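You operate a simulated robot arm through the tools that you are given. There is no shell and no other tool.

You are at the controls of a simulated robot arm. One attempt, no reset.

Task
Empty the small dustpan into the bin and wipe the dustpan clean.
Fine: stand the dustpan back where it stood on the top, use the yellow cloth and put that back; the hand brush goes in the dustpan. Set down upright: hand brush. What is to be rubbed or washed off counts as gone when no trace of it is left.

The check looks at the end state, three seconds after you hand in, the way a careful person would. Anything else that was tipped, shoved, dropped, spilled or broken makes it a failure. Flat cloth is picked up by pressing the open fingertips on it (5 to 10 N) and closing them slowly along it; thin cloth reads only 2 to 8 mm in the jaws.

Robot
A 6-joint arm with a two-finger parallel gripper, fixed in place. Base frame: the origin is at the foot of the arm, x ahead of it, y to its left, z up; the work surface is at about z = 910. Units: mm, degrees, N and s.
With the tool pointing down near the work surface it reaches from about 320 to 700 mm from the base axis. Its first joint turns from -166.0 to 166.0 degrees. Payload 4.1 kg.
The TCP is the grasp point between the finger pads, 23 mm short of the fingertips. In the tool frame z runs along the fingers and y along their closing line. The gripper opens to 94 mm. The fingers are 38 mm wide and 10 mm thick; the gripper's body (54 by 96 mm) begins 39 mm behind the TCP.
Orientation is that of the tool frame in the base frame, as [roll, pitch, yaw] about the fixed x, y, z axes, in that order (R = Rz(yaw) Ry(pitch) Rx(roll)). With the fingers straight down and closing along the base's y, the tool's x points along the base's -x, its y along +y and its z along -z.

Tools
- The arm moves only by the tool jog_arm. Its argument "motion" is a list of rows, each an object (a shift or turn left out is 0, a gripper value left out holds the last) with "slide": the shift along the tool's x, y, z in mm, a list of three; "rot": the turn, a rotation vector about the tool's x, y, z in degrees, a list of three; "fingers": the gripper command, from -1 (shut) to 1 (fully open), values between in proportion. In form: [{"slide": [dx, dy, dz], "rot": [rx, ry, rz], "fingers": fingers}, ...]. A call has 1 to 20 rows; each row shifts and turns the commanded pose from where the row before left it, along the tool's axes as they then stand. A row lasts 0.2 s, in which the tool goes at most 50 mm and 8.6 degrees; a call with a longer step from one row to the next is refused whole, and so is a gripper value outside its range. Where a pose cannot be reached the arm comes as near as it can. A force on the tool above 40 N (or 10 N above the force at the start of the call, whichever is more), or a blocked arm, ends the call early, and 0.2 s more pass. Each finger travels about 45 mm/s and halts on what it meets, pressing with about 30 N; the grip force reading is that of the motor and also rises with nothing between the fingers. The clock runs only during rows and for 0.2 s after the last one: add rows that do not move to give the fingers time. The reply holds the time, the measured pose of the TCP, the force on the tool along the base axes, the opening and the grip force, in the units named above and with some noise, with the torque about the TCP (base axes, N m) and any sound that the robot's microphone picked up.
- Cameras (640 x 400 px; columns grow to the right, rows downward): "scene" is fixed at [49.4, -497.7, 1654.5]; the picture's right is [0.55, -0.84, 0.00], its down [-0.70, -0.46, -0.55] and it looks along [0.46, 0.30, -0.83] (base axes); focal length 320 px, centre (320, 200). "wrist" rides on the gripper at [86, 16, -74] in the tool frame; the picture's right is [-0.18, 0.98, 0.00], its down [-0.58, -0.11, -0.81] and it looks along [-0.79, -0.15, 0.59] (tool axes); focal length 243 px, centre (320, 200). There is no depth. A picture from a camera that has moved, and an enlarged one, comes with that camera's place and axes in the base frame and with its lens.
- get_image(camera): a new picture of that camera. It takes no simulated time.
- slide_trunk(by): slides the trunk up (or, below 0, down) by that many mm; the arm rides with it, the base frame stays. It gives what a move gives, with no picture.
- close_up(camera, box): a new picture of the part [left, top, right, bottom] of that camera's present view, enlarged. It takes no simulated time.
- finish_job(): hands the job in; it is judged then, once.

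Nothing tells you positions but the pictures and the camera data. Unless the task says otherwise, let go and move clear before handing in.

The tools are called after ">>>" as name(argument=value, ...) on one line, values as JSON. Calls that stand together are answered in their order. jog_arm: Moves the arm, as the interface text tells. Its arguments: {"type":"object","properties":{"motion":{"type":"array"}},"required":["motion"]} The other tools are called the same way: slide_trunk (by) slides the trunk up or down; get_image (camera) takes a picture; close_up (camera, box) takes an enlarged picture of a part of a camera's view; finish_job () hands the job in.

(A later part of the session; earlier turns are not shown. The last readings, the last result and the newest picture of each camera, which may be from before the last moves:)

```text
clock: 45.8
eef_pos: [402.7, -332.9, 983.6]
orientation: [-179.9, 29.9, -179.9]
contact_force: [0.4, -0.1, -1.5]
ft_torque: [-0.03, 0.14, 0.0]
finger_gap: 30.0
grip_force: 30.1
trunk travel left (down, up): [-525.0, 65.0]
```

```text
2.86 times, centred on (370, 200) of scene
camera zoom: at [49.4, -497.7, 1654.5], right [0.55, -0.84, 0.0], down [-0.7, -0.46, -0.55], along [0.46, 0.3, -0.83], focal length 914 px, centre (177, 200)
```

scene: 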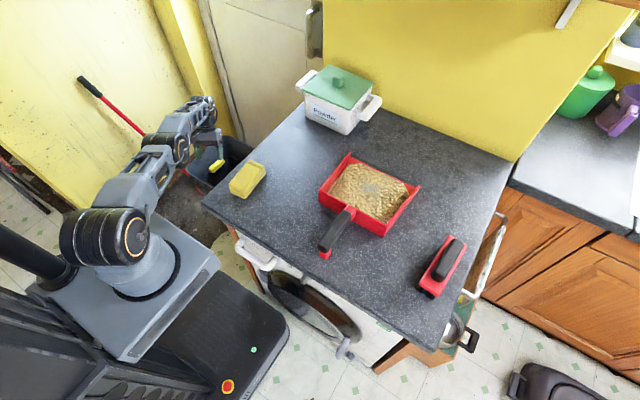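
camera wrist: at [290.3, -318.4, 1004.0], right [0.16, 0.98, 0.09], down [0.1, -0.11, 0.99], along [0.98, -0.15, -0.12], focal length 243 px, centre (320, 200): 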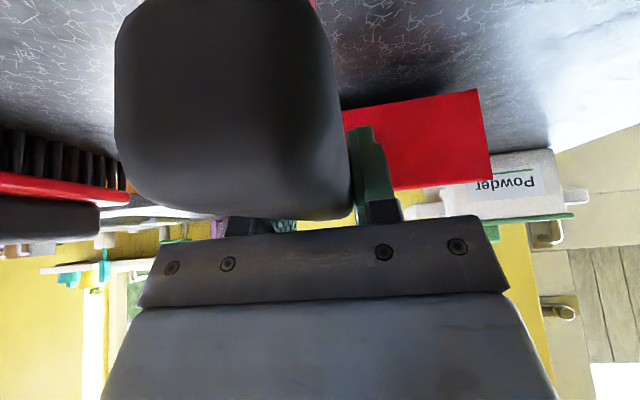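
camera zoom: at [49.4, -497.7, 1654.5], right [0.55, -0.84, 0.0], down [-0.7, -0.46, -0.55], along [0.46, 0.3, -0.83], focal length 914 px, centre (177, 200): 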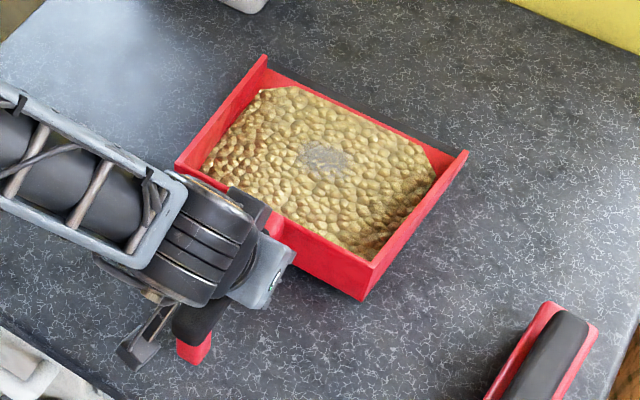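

>>> jog_arm(motion=[{"slide": [-1, 0, -1.73]}, {"slide": [-2, 0, -3.46]}, {"slide": [-2.5, 0, -4.33]}, {"slide": [-2.5, 0, -4.33]}, {"slide": [-2.5, 0, -4.33]}, {"slide": [-2.5, 0, -4.33]}, {"slide": [-2.5, 0, -4.33]}, {"slide": [-2.5, 0, -4.33]}, {"slide": [-2, 0, -3.46]}, {"slide": [-1, 0, -1.73]}, {}])

>>> get_image(camera="wrist")

>>> close_up(camera="scene", box=[290, 110, 450, 250])

```text
clock: 48.2
eef_pos: [402.4, -332.7, 1024.8]
orientation: [-179.9, 30.0, 179.9]
contact_force: [-0.4, 0.2, -1.8]
ft_torque: [-0.03, 0.16, -0.01]
finger_gap: 29.8
grip_force: 30.3
trunk travel left (down, up): [-525.0, 65.0]
```

```text
taken
camera wrist: at [290.6, -318.2, 1045.8], right [0.16, 0.98, 0.09], down [0.1, -0.11, 0.99], along [0.98, -0.15, -0.12], focal length 243 px, centre (320, 200)
```

wrist: 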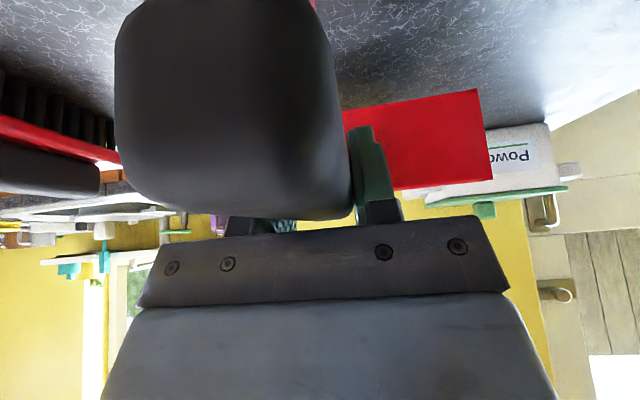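

```text
2.86 times, centred on (370, 180) of scene
camera zoom: at [49.4, -497.7, 1654.5], right [0.55, -0.84, 0.0], down [-0.7, -0.46, -0.55], along [0.46, 0.3, -0.83], focal length 914 px, centre (177, 257)
```

zoom: 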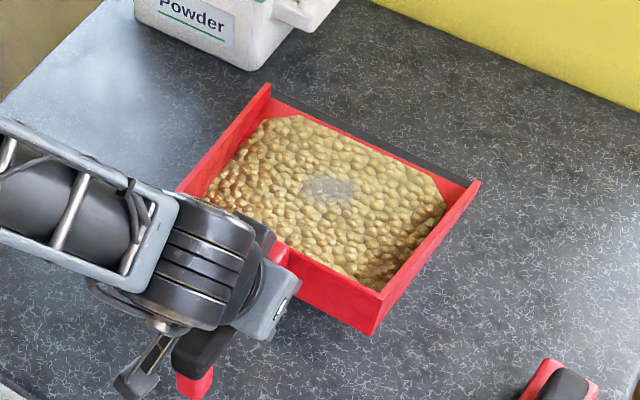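

The grip is holding with the view unchanged, so I'll continue the slow lift to about z=1090.

>>> jog_arm(motion=[{"slide": [-1.5, 0, -2.6]}, {"slide": [-2.5, 0, -4.33]}, {"slide": [-3.5, 0, -6.06]}, {"slide": [-4, 0, -6.93]}, {"slide": [-4, 0, -6.93]}, {"slide": [-4, 0, -6.93]}, {"slide": [-4, 0, -6.93]}, {"slide": [-4, 0, -6.93]}, {"slide": [-3, 0, -5.2]}, {"slide": [-1.5, 0, -2.6]}, {}])

>>> get_image(camera="wrist")

```text
clock: 50.6
eef_pos: [402.8, -333.0, 1088.3]
orientation: [180.0, 30.1, 179.9]
contact_force: [-0.1, 0.1, -2.7]
ft_torque: [-0.03, 0.14, -0.03]
finger_gap: 29.9
grip_force: 30.2
trunk travel left (down, up): [-525.0, 65.0]
```

```text
taken
camera wrist: at [290.7, -318.5, 1109.7], right [0.16, 0.98, 0.09], down [0.1, -0.11, 0.99], along [0.98, -0.15, -0.12], focal length 243 px, centre (320, 200)
```

wrist: 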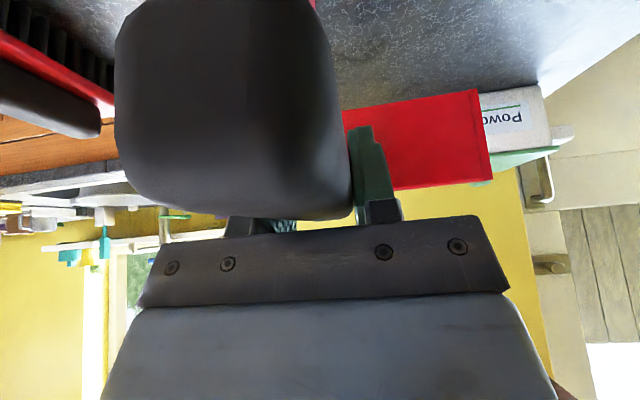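

>>> jog_arm(motion=[{"slide": [0, 3, 0]}, {"slide": [0, 6, 0]}, {"slide": [0, 10, 0]}, {"slide": [0, 14, 0]}, {"slide": [0, 16, 0]}, {"slide": [0, 16, 0]}, {"slide": [0, 16, 0]}, {"slide": [0, 16, 0]}, {"slide": [0, 16, 0]}, {"slide": [0, 16, 0]}, {"slide": [0, 16, 0]}, {"slide": [0, 14, 0]}, {"slide": [0, 10, 0]}, {"slide": [0, 6, 0]}, {"slide": [0, 3, 0]}, {}])

>>> get_image(camera="wrist")

>>> get_image(camera="scene")

```text
clock: 54.0
eef_pos: [401.9, -154.2, 1089.0]
orientation: [180.0, 30.0, -180.0]
contact_force: [-0.1, -0.3, -2.6]
ft_torque: [0.01, 0.16, 0.0]
finger_gap: 29.3
grip_force: 29.5
trunk travel left (down, up): [-525.0, 65.0]
```

```text
taken
camera wrist: at [290.9, -140.4, 1109.3], right [0.16, 0.98, 0.09], down [0.1, -0.11, 0.99], along [0.98, -0.15, -0.12], focal length 243 px, centre (320, 200)
```

wrist: 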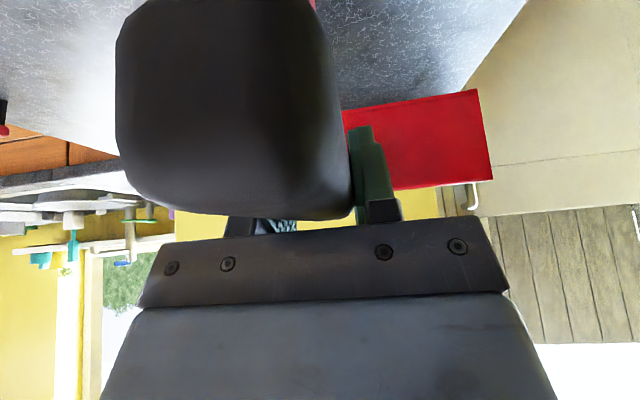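

```text
taken
```

scene: 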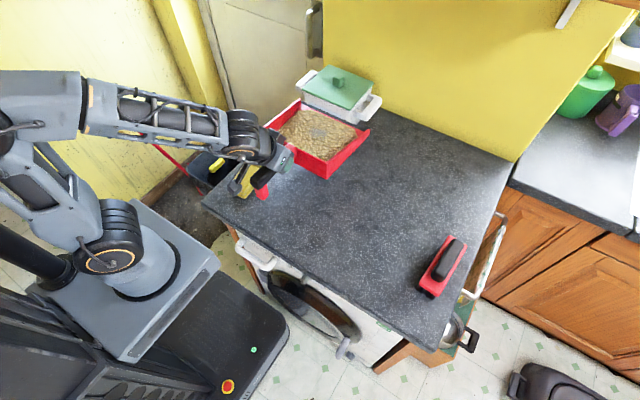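

The pan is carried steadily with nothing spilled. I'll continue the traverse to y≈0.

>>> jog_arm(motion=[{"slide": [0, 3, 0]}, {"slide": [0, 6, 0]}, {"slide": [0, 10, 0]}, {"slide": [0, 14, 0]}, {"slide": [0, 16, 0]}, {"slide": [0, 16, 0]}, {"slide": [0, 16, 0]}, {"slide": [0, 16, 0]}, {"slide": [0, 16, 0]}, {"slide": [0, 14, 0]}, {"slide": [0, 12, 0]}, {"slide": [0, 8, 0]}, {"slide": [0, 5, 0]}, {"slide": [0, 2, 0]}, {}])

```text
clock: 57.2
eef_pos: [402.8, -1.1, 1087.7]
orientation: [-180.0, 29.9, 179.9]
contact_force: [-1.8, -0.1, -1.9]
ft_torque: [-0.03, 0.17, -0.01]
finger_gap: 29.7
grip_force: 30.3
trunk travel left (down, up): [-525.0, 65.0]
```

>>> jog_arm(motion=[{"slide": [0.01, 3.5, 0], "rot": [-0.25, 0, -0.433]}, {"slide": [0.05, 7.03, -0.03], "rot": [-0.5, 0, -0.866]}, {"slide": [0.12, 10.54, -0.07], "rot": [-0.75, 0, -1.299]}, {"slide": [0.21, 14.06, -0.12], "rot": [-1, 0, -1.732]}, {"slide": [0.21, 14.06, -0.12], "rot": [-1, 0, -1.732]}, {"slide": [0.21, 14.06, -0.12], "rot": [-1, 0, -1.732]}, {"slide": [0.21, 14.06, -0.12], "rot": [-1, 0, -1.732]}, {"slide": [0.21, 14.06, -0.12], "rot": [-1, 0, -1.732]}, {"slide": [0.21, 14.06, -0.12], "rot": [-1, 0, -1.732]}, {"slide": [0.21, 14.06, -0.12], "rot": [-1, 0, -1.732]}, {"slide": [0.21, 14.06, -0.12], "rot": [-1, 0, -1.732]}, {"slide": [0.21, 14.06, -0.12], "rot": [-1, 0, -1.732]}, {"slide": [0.21, 14.06, -0.12], "rot": [-1, 0, -1.732]}, {"slide": [0.21, 14.06, -0.12], "rot": [-1, 0, -1.732]}, {"slide": [0.21, 14.06, -0.12], "rot": [-1, 0, -1.732]}, {"slide": [0.21, 14.06, -0.12], "rot": [-1, 0, -1.732]}, {"slide": [0.08, 8.44, -0.04], "rot": [-0.6, 0, -1.039]}, {"slide": [0.03, 5.62, -0.02], "rot": [-0.4, 0, -0.693]}, {}])

>>> get_image(camera="wrist")

>>> get_image(camera="scene")

```text
clock: 61.2
eef_pos: [344.6, 208.0, 1088.3]
orientation: [-180.0, 30.0, -148.9]
contact_force: [-0.8, -0.9, -1.6]
ft_torque: [-0.08, 0.16, -0.01]
finger_gap: 29.7
grip_force: 29.9
trunk travel left (down, up): [-525.0, 65.0]
```

```text
taken
camera wrist: at [240.9, 161.7, 1109.2], right [-0.37, 0.92, 0.09], down [0.14, -0.04, 0.99], along [0.92, 0.38, -0.12], focal length 243 px, centre (320, 200)
```

wrist: 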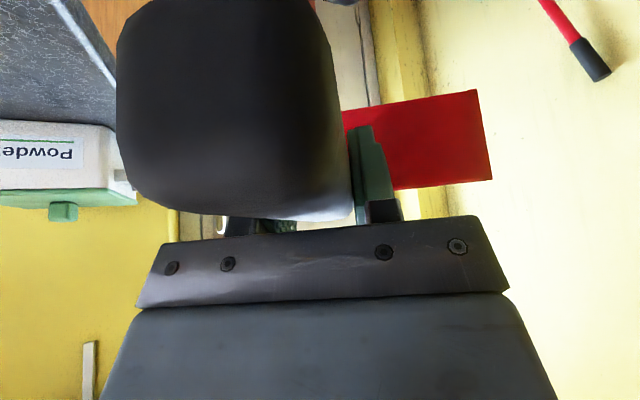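

```text
taken
```

scene: 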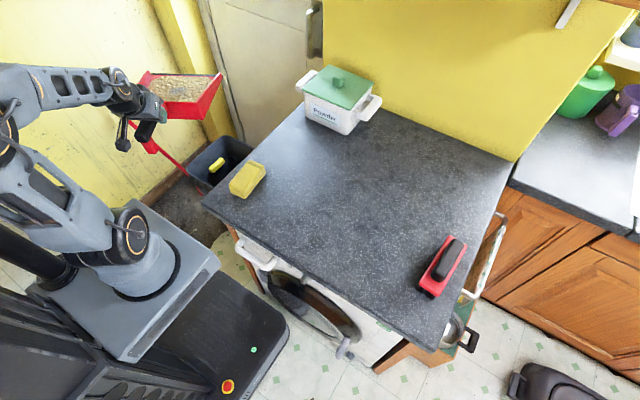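

The pan is level and to the left of the worktop, in line with the bin. I'll descend slowly toward the bin.

>>> jog_arm(motion=[{"slide": [1.0, 0, 3.88]}, {"slide": [1.99, 0, 7.75]}, {"slide": [3.24, 0, 12.6]}, {"slide": [4.48, 0, 17.44]}, {"slide": [4.48, 0, 17.44]}, {"slide": [4.48, 0, 17.44]}, {"slide": [4.48, 0, 17.44]}, {"slide": [4.48, 0, 17.44]}, {"slide": [4.48, 0, 17.44]}, {"slide": [4.48, 0, 17.44]}, {"slide": [4.48, 0, 17.44]}, {"slide": [4.48, 0, 17.44]}, {"slide": [3.24, 0, 12.6]}, {"slide": [1.99, 0, 7.75]}, {"slide": [1.0, 0, 3.88]}, {}])

>>> get_image(camera="wrist")

>>> get_image(camera="scene")

```text
clock: 64.6
eef_pos: [391.3, 234.5, 899.9]
orientation: [-179.8, 29.9, -149.1]
contact_force: [0.1, 0.4, -1.8]
ft_torque: [-0.08, 0.11, 0.02]
finger_gap: 29.7
grip_force: 30.1
out of reach, approached as far as the arm can: row 9, 10
trunk travel left (down, up): [-525.0, 65.0]
```

```text
taken
camera wrist: at [286.7, 188.6, 921.1], right [-0.37, 0.93, 0.09], down [0.14, -0.04, 0.99], along [0.92, 0.38, -0.12], focal length 243 px, centre (320, 200)
```

wrist: 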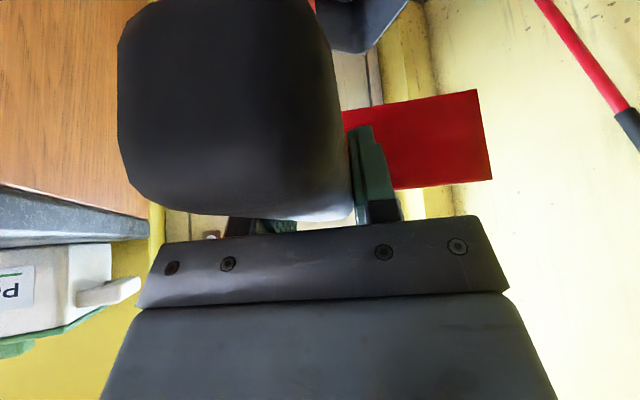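

```text
taken
```

scene: 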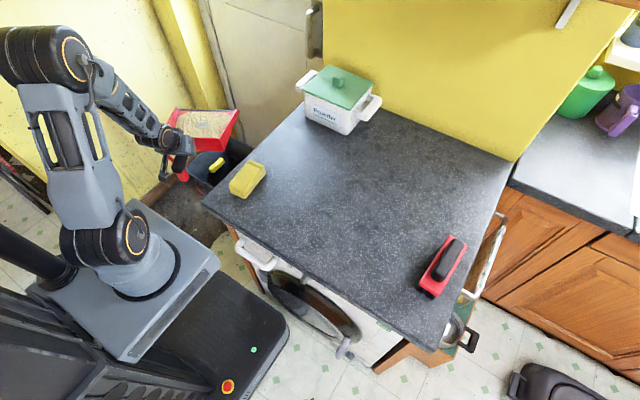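

Two intermediate rows clipped slightly, but the pan is unaffected. I'll move outward first and then down the remaining distance.

>>> jog_arm(motion=[{"slide": [-3.46, 0, 2]}, {"slide": [-6.93, 0, 4]}, {"slide": [-10.4, 0, 6]}, {"slide": [-10.4, 0, 6]}, {"slide": [-6.93, 0, 4]}, {"slide": [2, 0, 3.46]}, {"slide": [4, 0, 6.93]}, {"slide": [6, 0, 10.4]}, {"slide": [7.5, 0, 13]}, {"slide": [7.5, 0, 13]}, {"slide": [7.5, 0, 13]}, {"slide": [7.5, 0, 13]}, {"slide": [7.5, 0, 13]}, {"slide": [7.5, 0, 13]}, {"slide": [7.5, 0, 13]}, {"slide": [7.5, 0, 13]}, {"slide": [4, 0, 6.93]}, {"slide": [2, 0, 3.46]}, {}])

>>> get_image(camera="wrist")

>>> get_image(camera="scene")

```text
clock: 68.6
eef_pos: [424.5, 287.9, 767.6]
orientation: [-179.2, 29.8, -148.6]
contact_force: [-0.9, -0.7, -1.8]
ft_torque: [-0.07, 0.14, -0.02]
finger_gap: 29.9
grip_force: 29.5
out of reach, approached as far as the arm can: row 10, 11, 12, 15, 16, 17, 18
trunk travel left (down, up): [-525.0, 65.0]
```

```text
taken
camera wrist: at [320.4, 242.5, 789.4], right [-0.37, 0.93, 0.08], down [0.14, -0.03, 0.99], along [0.92, 0.38, -0.12], focal length 243 px, centre (320, 200)
```

wrist: 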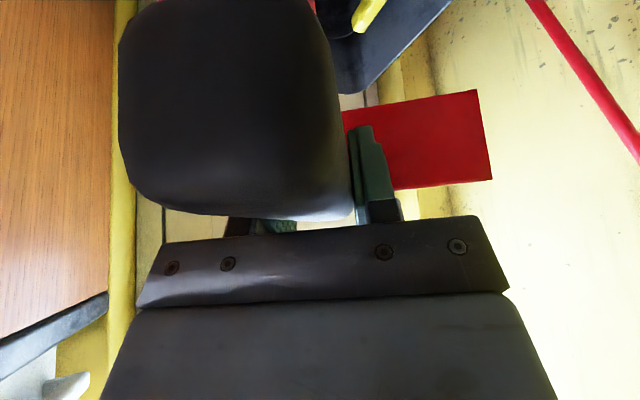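

```text
taken
```

scene: 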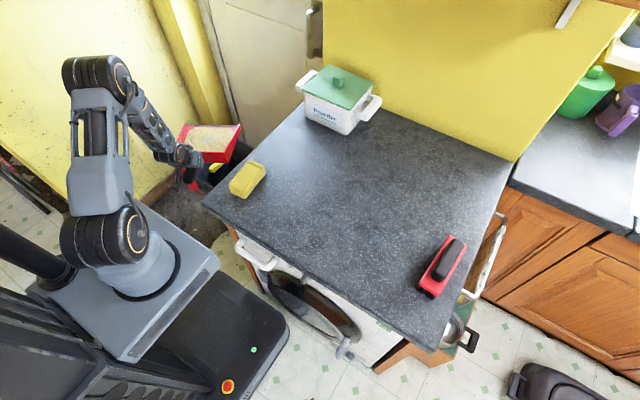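

The pan mouth is over the bin at about (619, 407), with the TCP at z≈768. I'll tilt it slowly while shifting to keep the mouth over the bin's middle.

>>> jog_arm(motion=[{"slide": [-0.9, -2, 0.4], "rot": [0, 1, 0]}, {"slide": [-1.8, -4.5, 0.8], "rot": [0, 1.5, 0]}, {"slide": [-1.8, -5, 0.8], "rot": [0, 2, 0]}, {"slide": [-1.8, -5, 0.8], "rot": [0, 2, 0]}, {"slide": [-1.8, -5, 0.8], "rot": [0, 2, 0]}, {"slide": [-1.8, -5, 0.8], "rot": [0, 2, 0]}, {"slide": [-1.8, -5, 0.8], "rot": [0, 2, 0]}, {"slide": [-1.8, -5, 0.8], "rot": [0, 2, 0]}, {"slide": [-1.8, -4.5, 0.6], "rot": [0, 2, 0]}, {"slide": [-0.9, -2, 0.3], "rot": [0, 1.5, 0]}, {}])

>>> get_image(camera="wrist")

>>> close_up(camera="scene", box=[120, 90, 280, 210])

```text
clock: 71.0
eef_pos: [451.5, 268.1, 767.9]
orientation: [-178.4, 18.3, -149.1]
contact_force: [0.4, -0.1, -2.4]
ft_torque: [-0.1, 0.11, 0.04]
finger_gap: 29.6
grip_force: 29.7
out of reach, approached as far as the arm can: row 2, 7, 8, 9, 10
trunk travel left (down, up): [-525.0, 65.0]
```

```text
taken
camera wrist: at [351.5, 228.1, 811.8], right [-0.35, 0.94, 0.03], down [0.3, 0.08, 0.95], along [0.89, 0.34, -0.31], focal length 243 px, centre (320, 200)
```

wrist: 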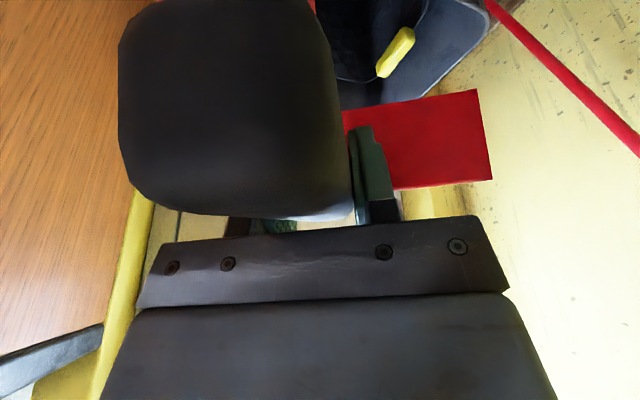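

```text
3.33 times, centred on (200, 150) of scene
camera zoom: at [49.4, -497.7, 1654.5], right [0.55, -0.84, 0.0], down [-0.7, -0.46, -0.55], along [0.46, 0.3, -0.83], focal length 1066 px, centre (720, 367)
```

zoom: 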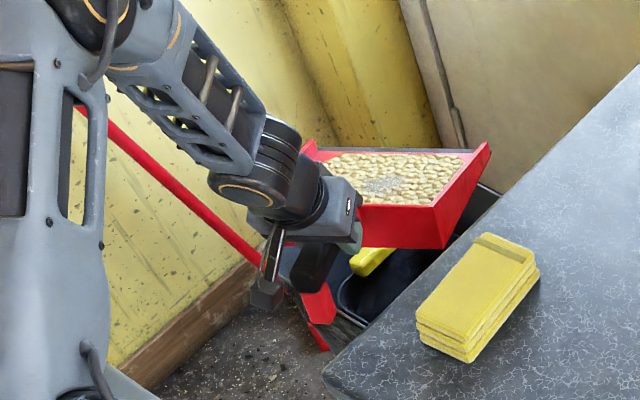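

The arm is near a wrist singularity, but the pan is steady and over the bin, and the debris hasn't moved. I'll continue the tilt with mostly outward motion.

>>> jog_arm(motion=[{"slide": [-2.1, 0, 0.6], "rot": [0, 1, 0]}, {"slide": [-2.1, 0, 0.6], "rot": [0, 2, 0]}, {"slide": [-2.1, 0, 0.5], "rot": [0, 2, 0]}, {"slide": [-2.1, 0, 0.4], "rot": [0, 2, 0]}, {"slide": [-2.1, 0, 0.4], "rot": [0, 2, 0]}, {"slide": [-2.1, 0, 0.3], "rot": [0, 2, 0]}, {"slide": [-2.1, 0, 0.2], "rot": [0, 2, 0]}, {"slide": [-1, 0, 0.1], "rot": [0, 1, 0]}, {}])

>>> get_image(camera="wrist")

>>> close_up(camera="scene", box=[120, 90, 280, 210])

```text
clock: 73.0
eef_pos: [464.9, 273.1, 769.7]
orientation: [-178.3, 4.2, -149.5]
contact_force: [0.4, -0.1, -2.1]
ft_torque: [-0.08, 0.11, -0.01]
finger_gap: 29.9
grip_force: 30.3
out of reach, approached as far as the arm can: row 3
trunk travel left (down, up): [-525.0, 65.0]
```

```text
taken
camera wrist: at [377.1, 240.5, 836.5], right [-0.34, 0.94, -0.01], down [0.49, 0.19, 0.85], along [0.8, 0.28, -0.53], focal length 243 px, centre (320, 200)
```

wrist: 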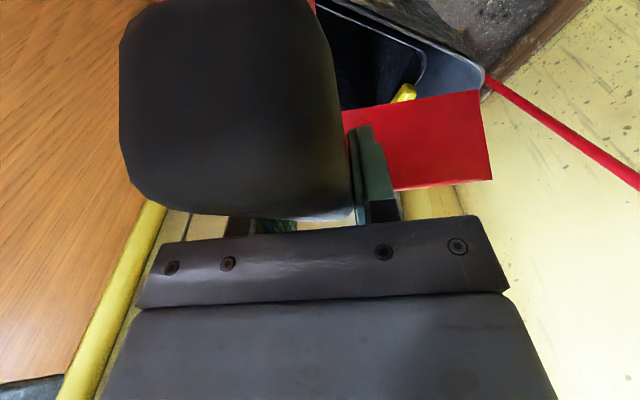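

```text
3.33 times, centred on (200, 150) of scene
camera zoom: at [49.4, -497.7, 1654.5], right [0.55, -0.84, 0.0], down [-0.7, -0.46, -0.55], along [0.46, 0.3, -0.83], focal length 1066 px, centre (720, 367)
```

zoom: 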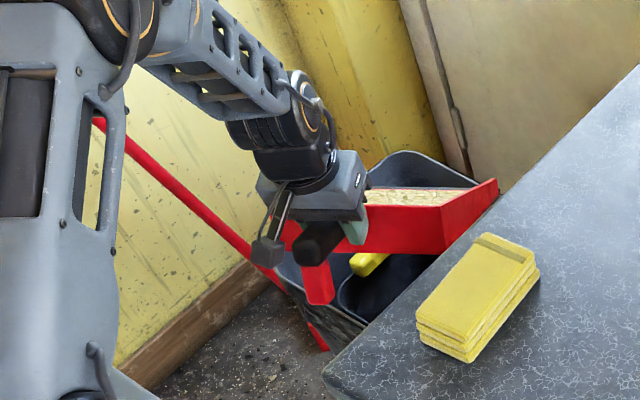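

>>> jog_arm(motion=[{"slide": [-3.5, 0, 5.5], "rot": [0, 1.5, 0]}, {"slide": [-4.1, 0, 5.6], "rot": [0, 2, 0]}, {"slide": [-4.2, 0, 5.6], "rot": [0, 2, 0]}, {"slide": [-4.3, 0, 5.5], "rot": [0, 2, 0]}, {"slide": [-4.5, 0, 5.3], "rot": [0, 2, 0]}, {"slide": [-4.6, 0, 5.1], "rot": [0, 2, 0]}, {"slide": [-4.7, 0, 5], "rot": [0, 2, 0]}, {}])

>>> get_image(camera="wrist")

>>> close_up(camera="scene", box=[120, 90, 280, 210])

```text
clock: 74.8
eef_pos: [490.8, 287.8, 729.7]
orientation: [-178.3, -9.1, -149.9]
contact_force: [-0.2, -0.4, -1.8]
ft_torque: [-0.02, 0.09, -0.02]
finger_gap: 29.9
grip_force: 29.6
trunk travel left (down, up): [-525.0, 65.0]
```

```text
taken
camera wrist: at [418.4, 263.9, 817.8], right [-0.34, 0.94, -0.06], down [0.65, 0.28, 0.71], along [0.68, 0.2, -0.71], focal length 243 px, centre (320, 200)
```

wrist: 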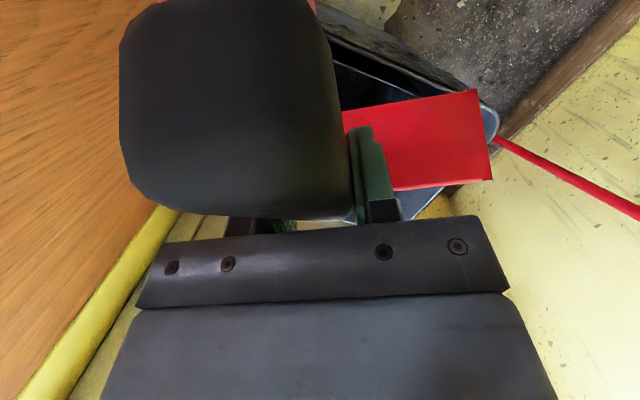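

```text
3.33 times, centred on (200, 150) of scene
camera zoom: at [49.4, -497.7, 1654.5], right [0.55, -0.84, 0.0], down [-0.7, -0.46, -0.55], along [0.46, 0.3, -0.83], focal length 1066 px, centre (720, 367)
```

zoom: 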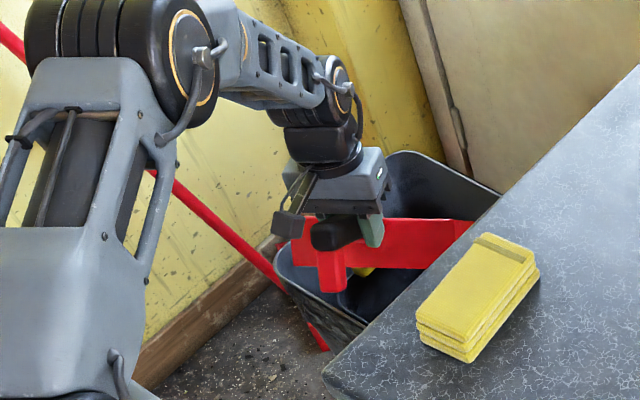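

>>> jog_arm(motion=[{"slide": [-1.3, 0, -0.5], "rot": [0, 2, 0]}, {"slide": [-1.3, 0, -0.7], "rot": [0, 2, 0]}, {"slide": [-1.2, 0, -0.9], "rot": [0, 2, 0]}, {"slide": [-1.2, 0, -1], "rot": [0, 2, 0]}, {"slide": [-1.2, 0, -1], "rot": [0, 2, 0]}, {"slide": [-1.1, 0, -1], "rot": [0, 2, 0]}, {}])

>>> get_image(camera="wrist")

>>> close_up(camera="scene", box=[120, 90, 280, 210])

```text
clock: 76.4
eef_pos: [497.4, 292.7, 733.1]
orientation: [-178.4, -21.2, -150.2]
contact_force: [0.0, -0.1, -1.9]
ft_torque: [-0.03, 0.07, -0.01]
finger_gap: 29.9
grip_force: 30.3
trunk travel left (down, up): [-525.0, 65.0]
```

```text
taken
camera wrist: at [442.5, 278.7, 834.2], right [-0.35, 0.93, -0.09], down [0.77, 0.34, 0.54], along [0.54, 0.12, -0.83], focal length 243 px, centre (320, 200)
```

wrist: 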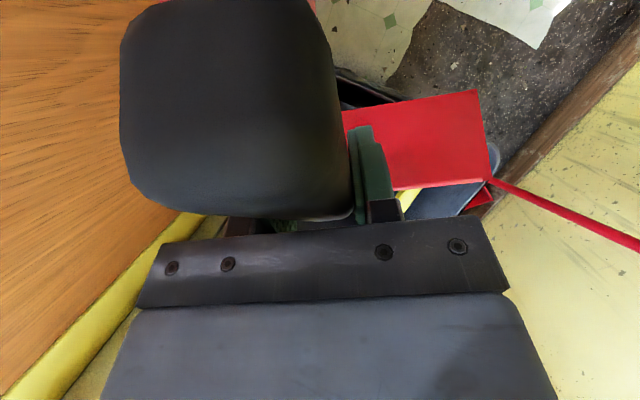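

```text
3.33 times, centred on (200, 150) of scene
camera zoom: at [49.4, -497.7, 1654.5], right [0.55, -0.84, 0.0], down [-0.7, -0.46, -0.55], along [0.46, 0.3, -0.83], focal length 1066 px, centre (720, 367)
```

zoom: 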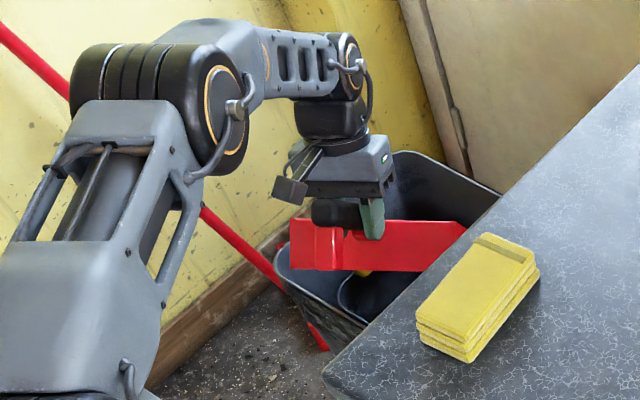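

>>> jog_arm(motion=[{"slide": [-0.5, 0, -0.5], "rot": [0, 2, 0]}, {"slide": [-0.5, 0, -0.5], "rot": [0, 2, 0]}, {"slide": [0, 0, 0], "rot": [0, 2, 0]}, {"slide": [0, 0, 0], "rot": [0, 2, 0]}, {}, {}, {}])

>>> get_image(camera="wrist")

>>> close_up(camera="scene", box=[120, 90, 280, 210])

```text
clock: 78.0
eef_pos: [498.9, 291.4, 734.3]
orientation: [-178.1, -29.2, -150.5]
contact_force: [-1.5, 0.0, -2.2]
ft_torque: [-0.01, 0.0, 0.02]
finger_gap: 29.8
grip_force: 29.6
trunk travel left (down, up): [-525.0, 65.0]
```

```text
taken
camera wrist: at [455.9, 286.6, 841.1], right [-0.36, 0.93, -0.12], down [0.83, 0.37, 0.42], along [0.44, 0.05, -0.9], focal length 243 px, centre (320, 200)
```

wrist: 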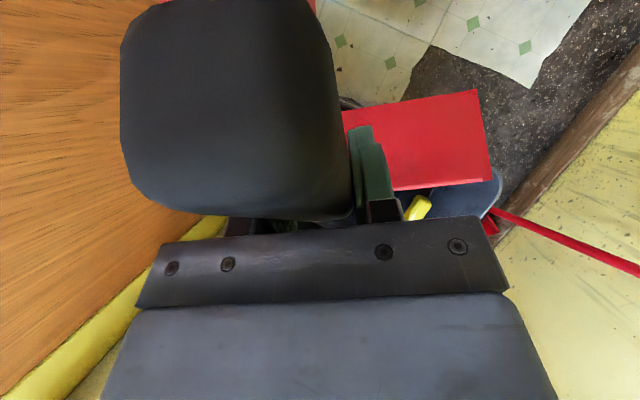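

```text
3.33 times, centred on (200, 150) of scene
camera zoom: at [49.4, -497.7, 1654.5], right [0.55, -0.84, 0.0], down [-0.7, -0.46, -0.55], along [0.46, 0.3, -0.83], focal length 1066 px, centre (720, 367)
```

zoom: 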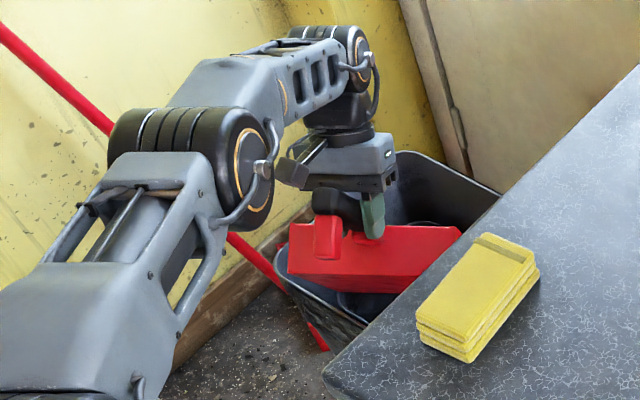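

The pan is at about 59° mouth-down over the bin. I'll give it a few gentle shakes along the handle, then tip it back partway to see what remains.

>>> jog_arm(motion=[{"slide": [5.2, 0, -3]}, {"slide": [-5.2, 0, 3]}, {"slide": [5.2, 0, -3]}, {"slide": [-5.2, 0, 3]}, {"slide": [5.2, 0, -3]}, {"slide": [-5.2, 0, 3]}, {}, {}])

>>> get_image(camera="wrist")

```text
clock: 79.8
eef_pos: [499.3, 292.8, 734.8]
orientation: [-178.1, -29.2, -150.6]
contact_force: [0.5, 0.1, -2.8]
ft_torque: [-0.02, 0.03, 0.0]
finger_gap: 29.9
grip_force: 29.6
trunk travel left (down, up): [-525.0, 65.0]
```

```text
taken
camera wrist: at [455.8, 286.7, 841.2], right [-0.36, 0.93, -0.12], down [0.83, 0.37, 0.42], along [0.44, 0.05, -0.9], focal length 243 px, centre (320, 200)
```

wrist: 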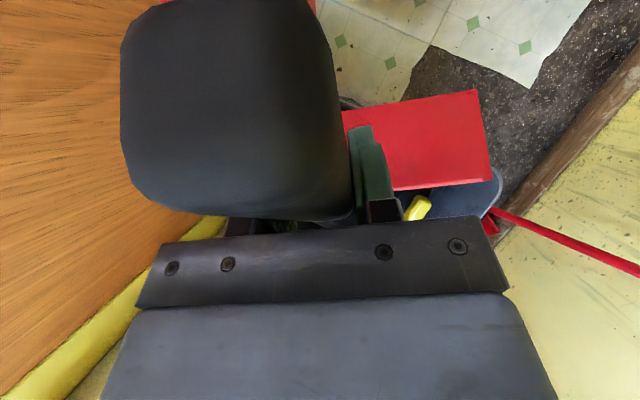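

>>> jog_arm(motion=[{"rot": [0, -2, 0]}, {"rot": [0, -3, 0]}, {"rot": [0, -3, 0]}, {"rot": [0, -3, 0]}, {"rot": [0, -3, 0]}, {"rot": [0, -3, 0]}, {"rot": [0, -3, 0]}, {"rot": [0, -3, 0]}, {"rot": [0, -3, 0]}, {"rot": [0, -3, 0]}, {"rot": [0, -3, 0]}, {"rot": [0, -3, 0]}, {"rot": [0, -2, 0]}, {}])

>>> close_up(camera="scene", box=[120, 90, 280, 210])

>>> get_image(camera="wrist")

```text
clock: 82.8
eef_pos: [498.4, 292.1, 734.4]
orientation: [-178.4, 7.9, -149.3]
contact_force: [0.2, 0.3, -2.5]
ft_torque: [-0.05, 0.09, -0.01]
finger_gap: 29.6
grip_force: 29.7
trunk travel left (down, up): [-525.0, 65.0]
```

```text
3.33 times, centred on (200, 150) of scene
camera zoom: at [49.4, -497.7, 1654.5], right [0.55, -0.84, 0.0], down [-0.7, -0.46, -0.55], along [0.46, 0.3, -0.83], focal length 1066 px, centre (720, 367)
```

zoom: 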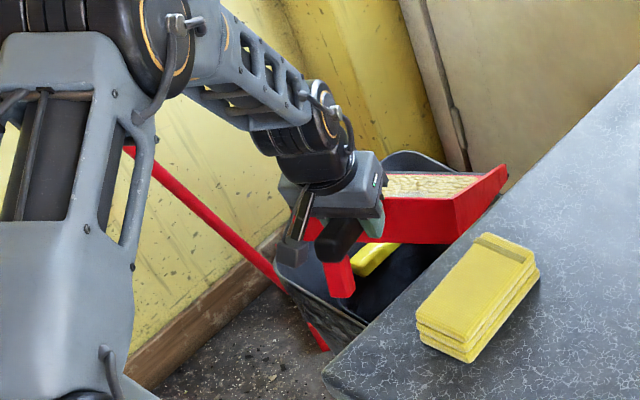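

```text
taken
camera wrist: at [407.3, 257.1, 796.2], right [-0.34, 0.94, 0.0], down [0.44, 0.16, 0.88], along [0.83, 0.3, -0.47], focal length 243 px, centre (320, 200)
```

wrist: 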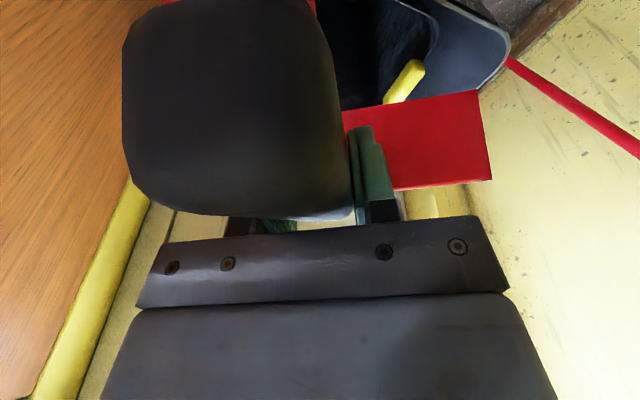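

The debris stayed put even at 59°, so it needs a steeper tilt than the arm can give mouth-first. I'll roll the pan sideways about its handle while it stays centred over the bin, starting by shifting inward slightly.

>>> jog_arm(motion=[{"slide": [6, 0, -0.9]}, {"slide": [9, 0, -1.2]}, {"slide": [9, 0, -1.2]}, {"rot": [1.73, 0, -1]}, {"rot": [2.6, 0, -1.5]}, {"rot": [2.6, 0, -1.5]}, {"rot": [2.6, 0, -1.5]}, {"rot": [2.6, 0, -1.5]}, {"rot": [2.6, 0, -1.5]}, {"rot": [2.6, 0, -1.5]}, {"rot": [2.6, 0, -1.5]}, {"rot": [2.6, 0, -1.5]}, {"rot": [1.73, 0, -1]}, {}])

>>> close_up(camera="scene", box=[120, 90, 280, 210])

>>> get_image(camera="wrist")

```text
clock: 85.8
eef_pos: [477.8, 279.5, 735.0]
orientation: [-152.6, 4.2, -135.9]
contact_force: [-0.6, 0.0, -2.3]
ft_torque: [-0.05, 0.16, -0.02]
finger_gap: 29.9
grip_force: 30.4
trunk travel left (down, up): [-525.0, 65.0]
```

```text
3.33 times, centred on (200, 150) of scene
camera zoom: at [49.4, -497.7, 1654.5], right [0.55, -0.84, 0.0], down [-0.7, -0.46, -0.55], along [0.46, 0.3, -0.83], focal length 1066 px, centre (720, 367)
```

zoom: 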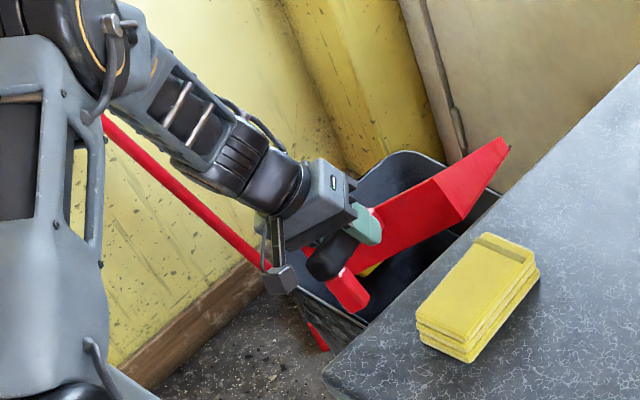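

```text
taken
camera wrist: at [379.3, 249.6, 786.6], right [-0.45, 0.78, -0.44], down [0.18, 0.56, 0.81], along [0.87, 0.28, -0.4], focal length 243 px, centre (320, 200)
```

wrist: 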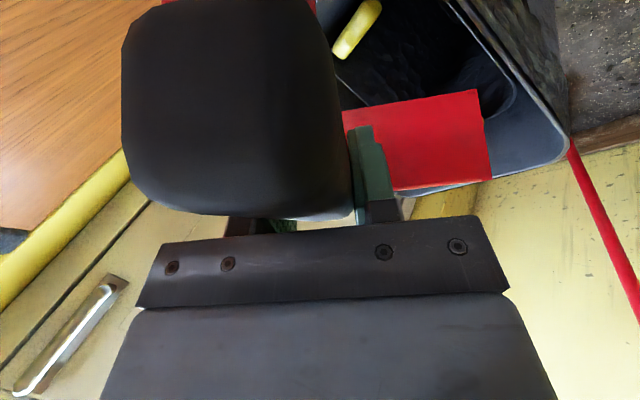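

The roll works within reach: 28° so far and the grip is steady. I'll continue rolling.

>>> jog_arm(motion=[{"rot": [1.73, 0, -1]}, {"rot": [2.6, 0, -1.5]}, {"rot": [2.6, 0, -1.5]}, {"rot": [2.6, 0, -1.5]}, {"rot": [2.6, 0, -1.5]}, {"rot": [2.6, 0, -1.5]}, {"rot": [2.6, 0, -1.5]}, {"rot": [2.6, 0, -1.5]}, {"rot": [2.6, 0, -1.5]}, {"rot": [2.6, 0, -1.5]}, {"rot": [2.6, 0, -1.5]}, {"rot": [1.73, 0, -1]}, {}])

>>> close_up(camera="scene", box=[120, 90, 280, 210])

>>> get_image(camera="wrist")

```text
clock: 88.6
eef_pos: [479.9, 280.4, 735.3]
orientation: [-123.1, -7.1, -123.3]
contact_force: [0.1, 0.1, -2.6]
ft_torque: [-0.04, 0.13, -0.03]
finger_gap: 29.7
grip_force: 30.3
trunk travel left (down, up): [-525.0, 65.0]
```

```text
3.33 times, centred on (200, 150) of scene
camera zoom: at [49.4, -497.7, 1654.5], right [0.55, -0.84, 0.0], down [-0.7, -0.46, -0.55], along [0.46, 0.3, -0.83], focal length 1066 px, centre (720, 367)
```

zoom: 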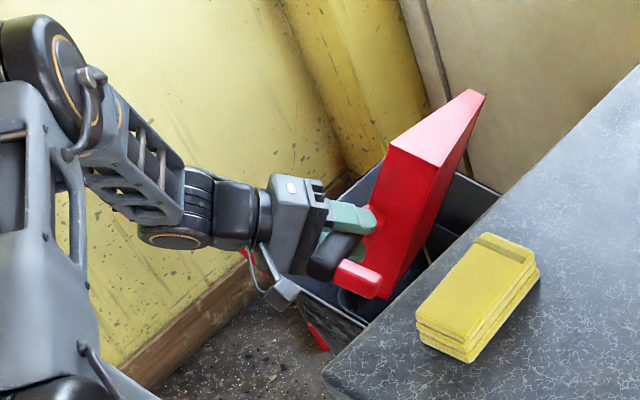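

```text
taken
camera wrist: at [373.3, 248.3, 772.1], right [-0.4, 0.36, -0.84], down [-0.16, 0.87, 0.46], along [0.9, 0.32, -0.29], focal length 243 px, centre (320, 200)
```

wrist: 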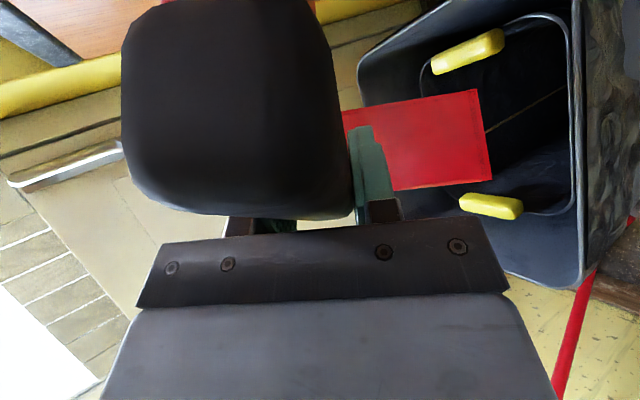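

>>> jog_arm(motion=[{"rot": [1.73, 0, -1]}, {"rot": [2.6, 0, -1.5]}, {"rot": [2.6, 0, -1.5]}, {"rot": [2.6, 0, -1.5]}, {"rot": [2.6, 0, -1.5]}, {"rot": [2.6, 0, -1.5]}, {"rot": [2.6, 0, -1.5]}, {"rot": [2.6, 0, -1.5]}, {"rot": [2.6, 0, -1.5]}, {"rot": [2.6, 0, -1.5]}, {"rot": [2.6, 0, -1.5]}, {"rot": [1.73, 0, -1]}, {}, {}])

>>> close_up(camera="scene", box=[120, 90, 280, 210])

>>> get_image(camera="wrist")

```text
clock: 91.6
eef_pos: [477.1, 279.5, 733.7]
orientation: [-95.0, -23.0, -117.6]
contact_force: [-0.3, -0.5, -1.4]
ft_torque: [-0.04, 0.17, 0.02]
finger_gap: 30.0
grip_force: 30.3
trunk travel left (down, up): [-525.0, 65.0]
```

```text
3.33 times, centred on (200, 150) of scene
camera zoom: at [49.4, -497.7, 1654.5], right [0.55, -0.84, 0.0], down [-0.7, -0.46, -0.55], along [0.46, 0.3, -0.83], focal length 1066 px, centre (720, 367)
```

zoom: 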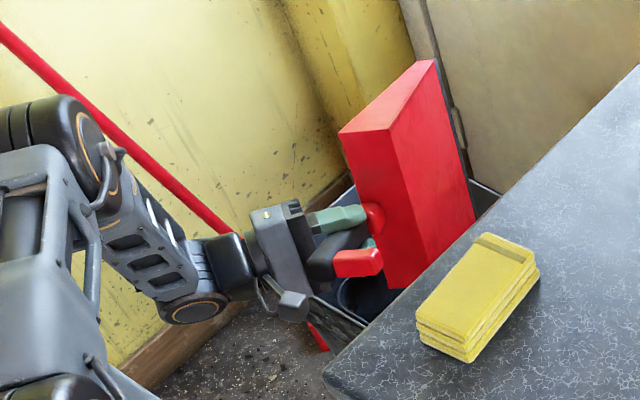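

```text
taken
camera wrist: at [372.5, 239.1, 759.3], right [-0.17, -0.15, -0.97], down [-0.42, 0.9, -0.06], along [0.89, 0.4, -0.22], focal length 243 px, centre (320, 200)
```

wrist: 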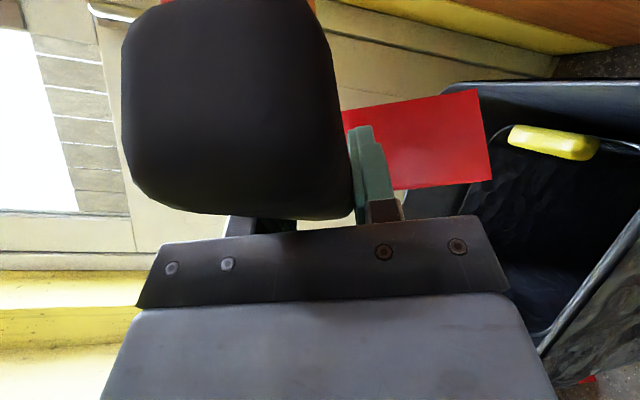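

>>> jog_arm(motion=[{"rot": [1.73, 0, -1]}, {"rot": [2.6, 0, -1.5]}, {"rot": [2.6, 0, -1.5]}, {"rot": [2.6, 0, -1.5]}, {"rot": [2.6, 0, -1.5]}, {"rot": [2.6, 0, -1.5]}, {"rot": [2.6, 0, -1.5]}, {"rot": [2.6, 0, -1.5]}, {"rot": [1.73, 0, -1]}, {}, {}, {}])

>>> close_up(camera="scene", box=[120, 90, 280, 210])

>>> get_image(camera="wrist")

```text
clock: 94.2
eef_pos: [477.5, 279.0, 734.6]
orientation: [-72.5, -35.3, -119.3]
contact_force: [0.3, -0.2, -3.2]
ft_torque: [-0.04, 0.18, -0.02]
finger_gap: 29.8
grip_force: 30.3
trunk travel left (down, up): [-525.0, 65.0]
```

```text
3.33 times, centred on (200, 150) of scene
camera zoom: at [49.4, -497.7, 1654.5], right [0.55, -0.84, 0.0], down [-0.7, -0.46, -0.55], along [0.46, 0.3, -0.83], focal length 1066 px, centre (720, 367)
```

zoom: 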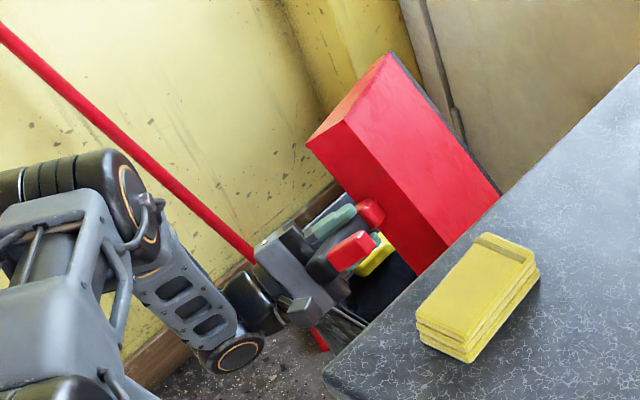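

```text
taken
camera wrist: at [375.5, 229.5, 753.7], right [0.07, -0.49, -0.87], down [-0.51, 0.74, -0.45], along [0.86, 0.47, -0.2], focal length 243 px, centre (320, 200)
```

wrist: 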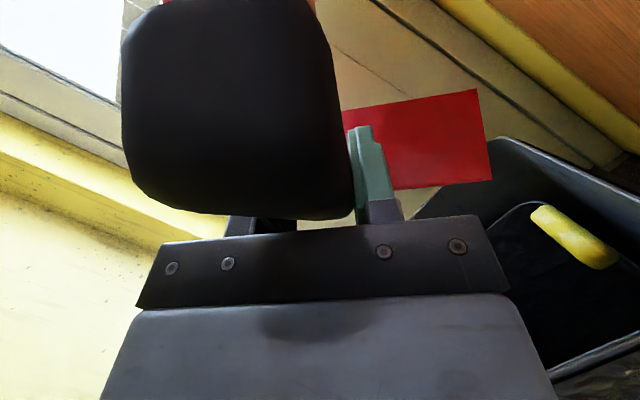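

>>> jog_arm(motion=[{"rot": [2.6, 0, -1.5]}, {"rot": [2.6, 0, -1.5]}, {"rot": [2.6, 0, -1.5]}, {"rot": [2.6, 0, -1.5]}, {"rot": [2.6, 0, -1.5]}, {"rot": [2.6, 0, -1.5]}, {"rot": [2.6, 0, -1.5]}, {}, {}, {}, {}])

>>> close_up(camera="scene", box=[120, 90, 280, 210])

>>> get_image(camera="wrist")

```text
clock: 96.6
eef_pos: [477.1, 279.7, 735.2]
orientation: [-50.0, -44.4, -125.8]
contact_force: [-0.6, -0.5, -1.9]
ft_torque: [-0.09, 0.18, 0.03]
finger_gap: 30.0
grip_force: 30.3
trunk travel left (down, up): [-525.0, 65.0]
```

```text
3.33 times, centred on (200, 150) of scene
camera zoom: at [49.4, -497.7, 1654.5], right [0.55, -0.84, 0.0], down [-0.7, -0.46, -0.55], along [0.46, 0.3, -0.83], focal length 1066 px, centre (720, 367)
```

zoom: 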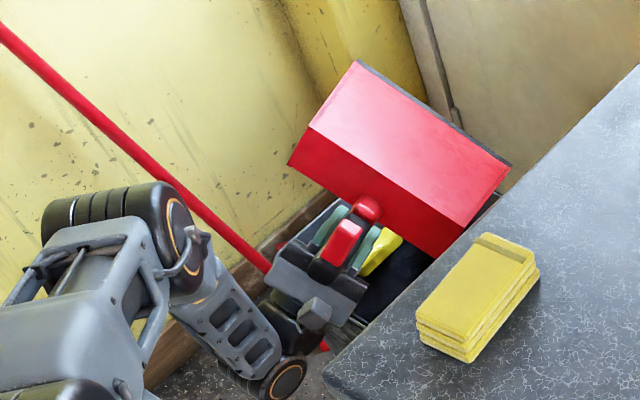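

```text
taken
camera wrist: at [379.8, 220.7, 752.3], right [0.28, -0.69, -0.67], down [-0.49, 0.49, -0.72], along [0.82, 0.53, -0.2], focal length 243 px, centre (320, 200)
```

wrist: 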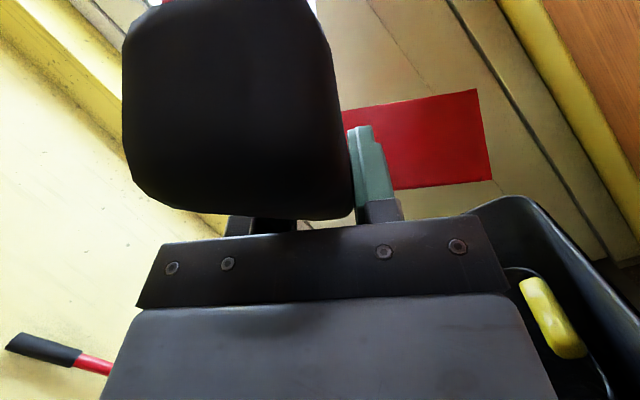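

The pan is now almost inverted at 142° of roll over the bin. I'll shake it gently here before rolling back to look inside.

>>> jog_arm(motion=[{"rot": [3.46, 0, -2]}, {"rot": [-3.46, 0, 2]}, {"rot": [3.46, 0, -2]}, {"rot": [-3.46, 0, 2]}, {"slide": [5, 0, -3]}, {"slide": [-5, 0, 3]}, {"slide": [5, 0, -3]}, {"slide": [-5, 0, 3]}, {}, {}])

>>> jog_arm(motion=[{"rot": [-2.6, 0, 1.5]}, {"rot": [-3.46, 0, 2]}, {"rot": [-3.46, 0, 2]}, {"rot": [-3.46, 0, 2]}, {"rot": [-3.46, 0, 2]}, {"rot": [-3.46, 0, 2]}, {"rot": [-3.46, 0, 2]}, {"rot": [-3.46, 0, 2]}, {"rot": [-3.46, 0, 2]}, {"rot": [-3.46, 0, 2]}, {"rot": [-3.46, 0, 2]}, {"rot": [-3.46, 0, 2]}, {"rot": [-3.46, 0, 2]}, {"rot": [-3.46, 0, 2]}, {"rot": [-3.46, 0, 2]}, {"rot": [-3.46, 0, 2]}, {"rot": [-3.46, 0, 2]}, {"rot": [-3.46, 0, 2]}, {"rot": [-2.6, 0, 1.5]}, {}])

>>> get_image(camera="wrist")

>>> close_up(camera="scene", box=[120, 90, 280, 210])

```text
clock: 98.8
eef_pos: [476.8, 278.8, 735.8]
orientation: [-50.0, -44.5, -125.7]
contact_force: [-0.4, -0.3, -2.2]
ft_torque: [-0.08, 0.15, 0.02]
finger_gap: 29.7
grip_force: 30.5
trunk travel left (down, up): [-525.0, 65.0]
```

```text
clock: 103.0
eef_pos: [477.2, 278.9, 733.5]
orientation: [-118.1, -9.6, -121.7]
contact_force: [0.3, 0.3, -2.7]
ft_torque: [-0.02, 0.14, -0.01]
finger_gap: 29.7
grip_force: 30.2
trunk travel left (down, up): [-525.0, 65.0]
```

```text
taken
camera wrist: at [372.6, 246.9, 769.5], right [-0.37, 0.28, -0.89], down [-0.22, 0.9, 0.37], along [0.9, 0.33, -0.28], focal length 243 px, centre (320, 200)
```

wrist: 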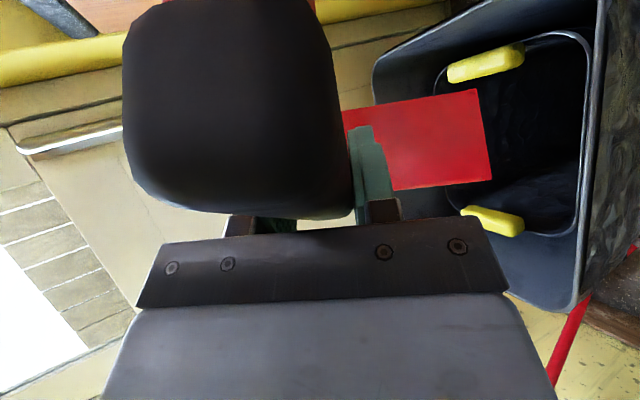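

```text
3.33 times, centred on (200, 150) of scene
camera zoom: at [49.4, -497.7, 1654.5], right [0.55, -0.84, 0.0], down [-0.7, -0.46, -0.55], along [0.46, 0.3, -0.83], focal length 1066 px, centre (720, 367)
```

zoom: 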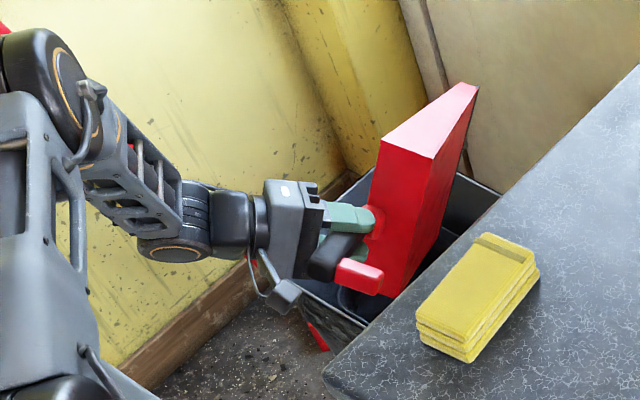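

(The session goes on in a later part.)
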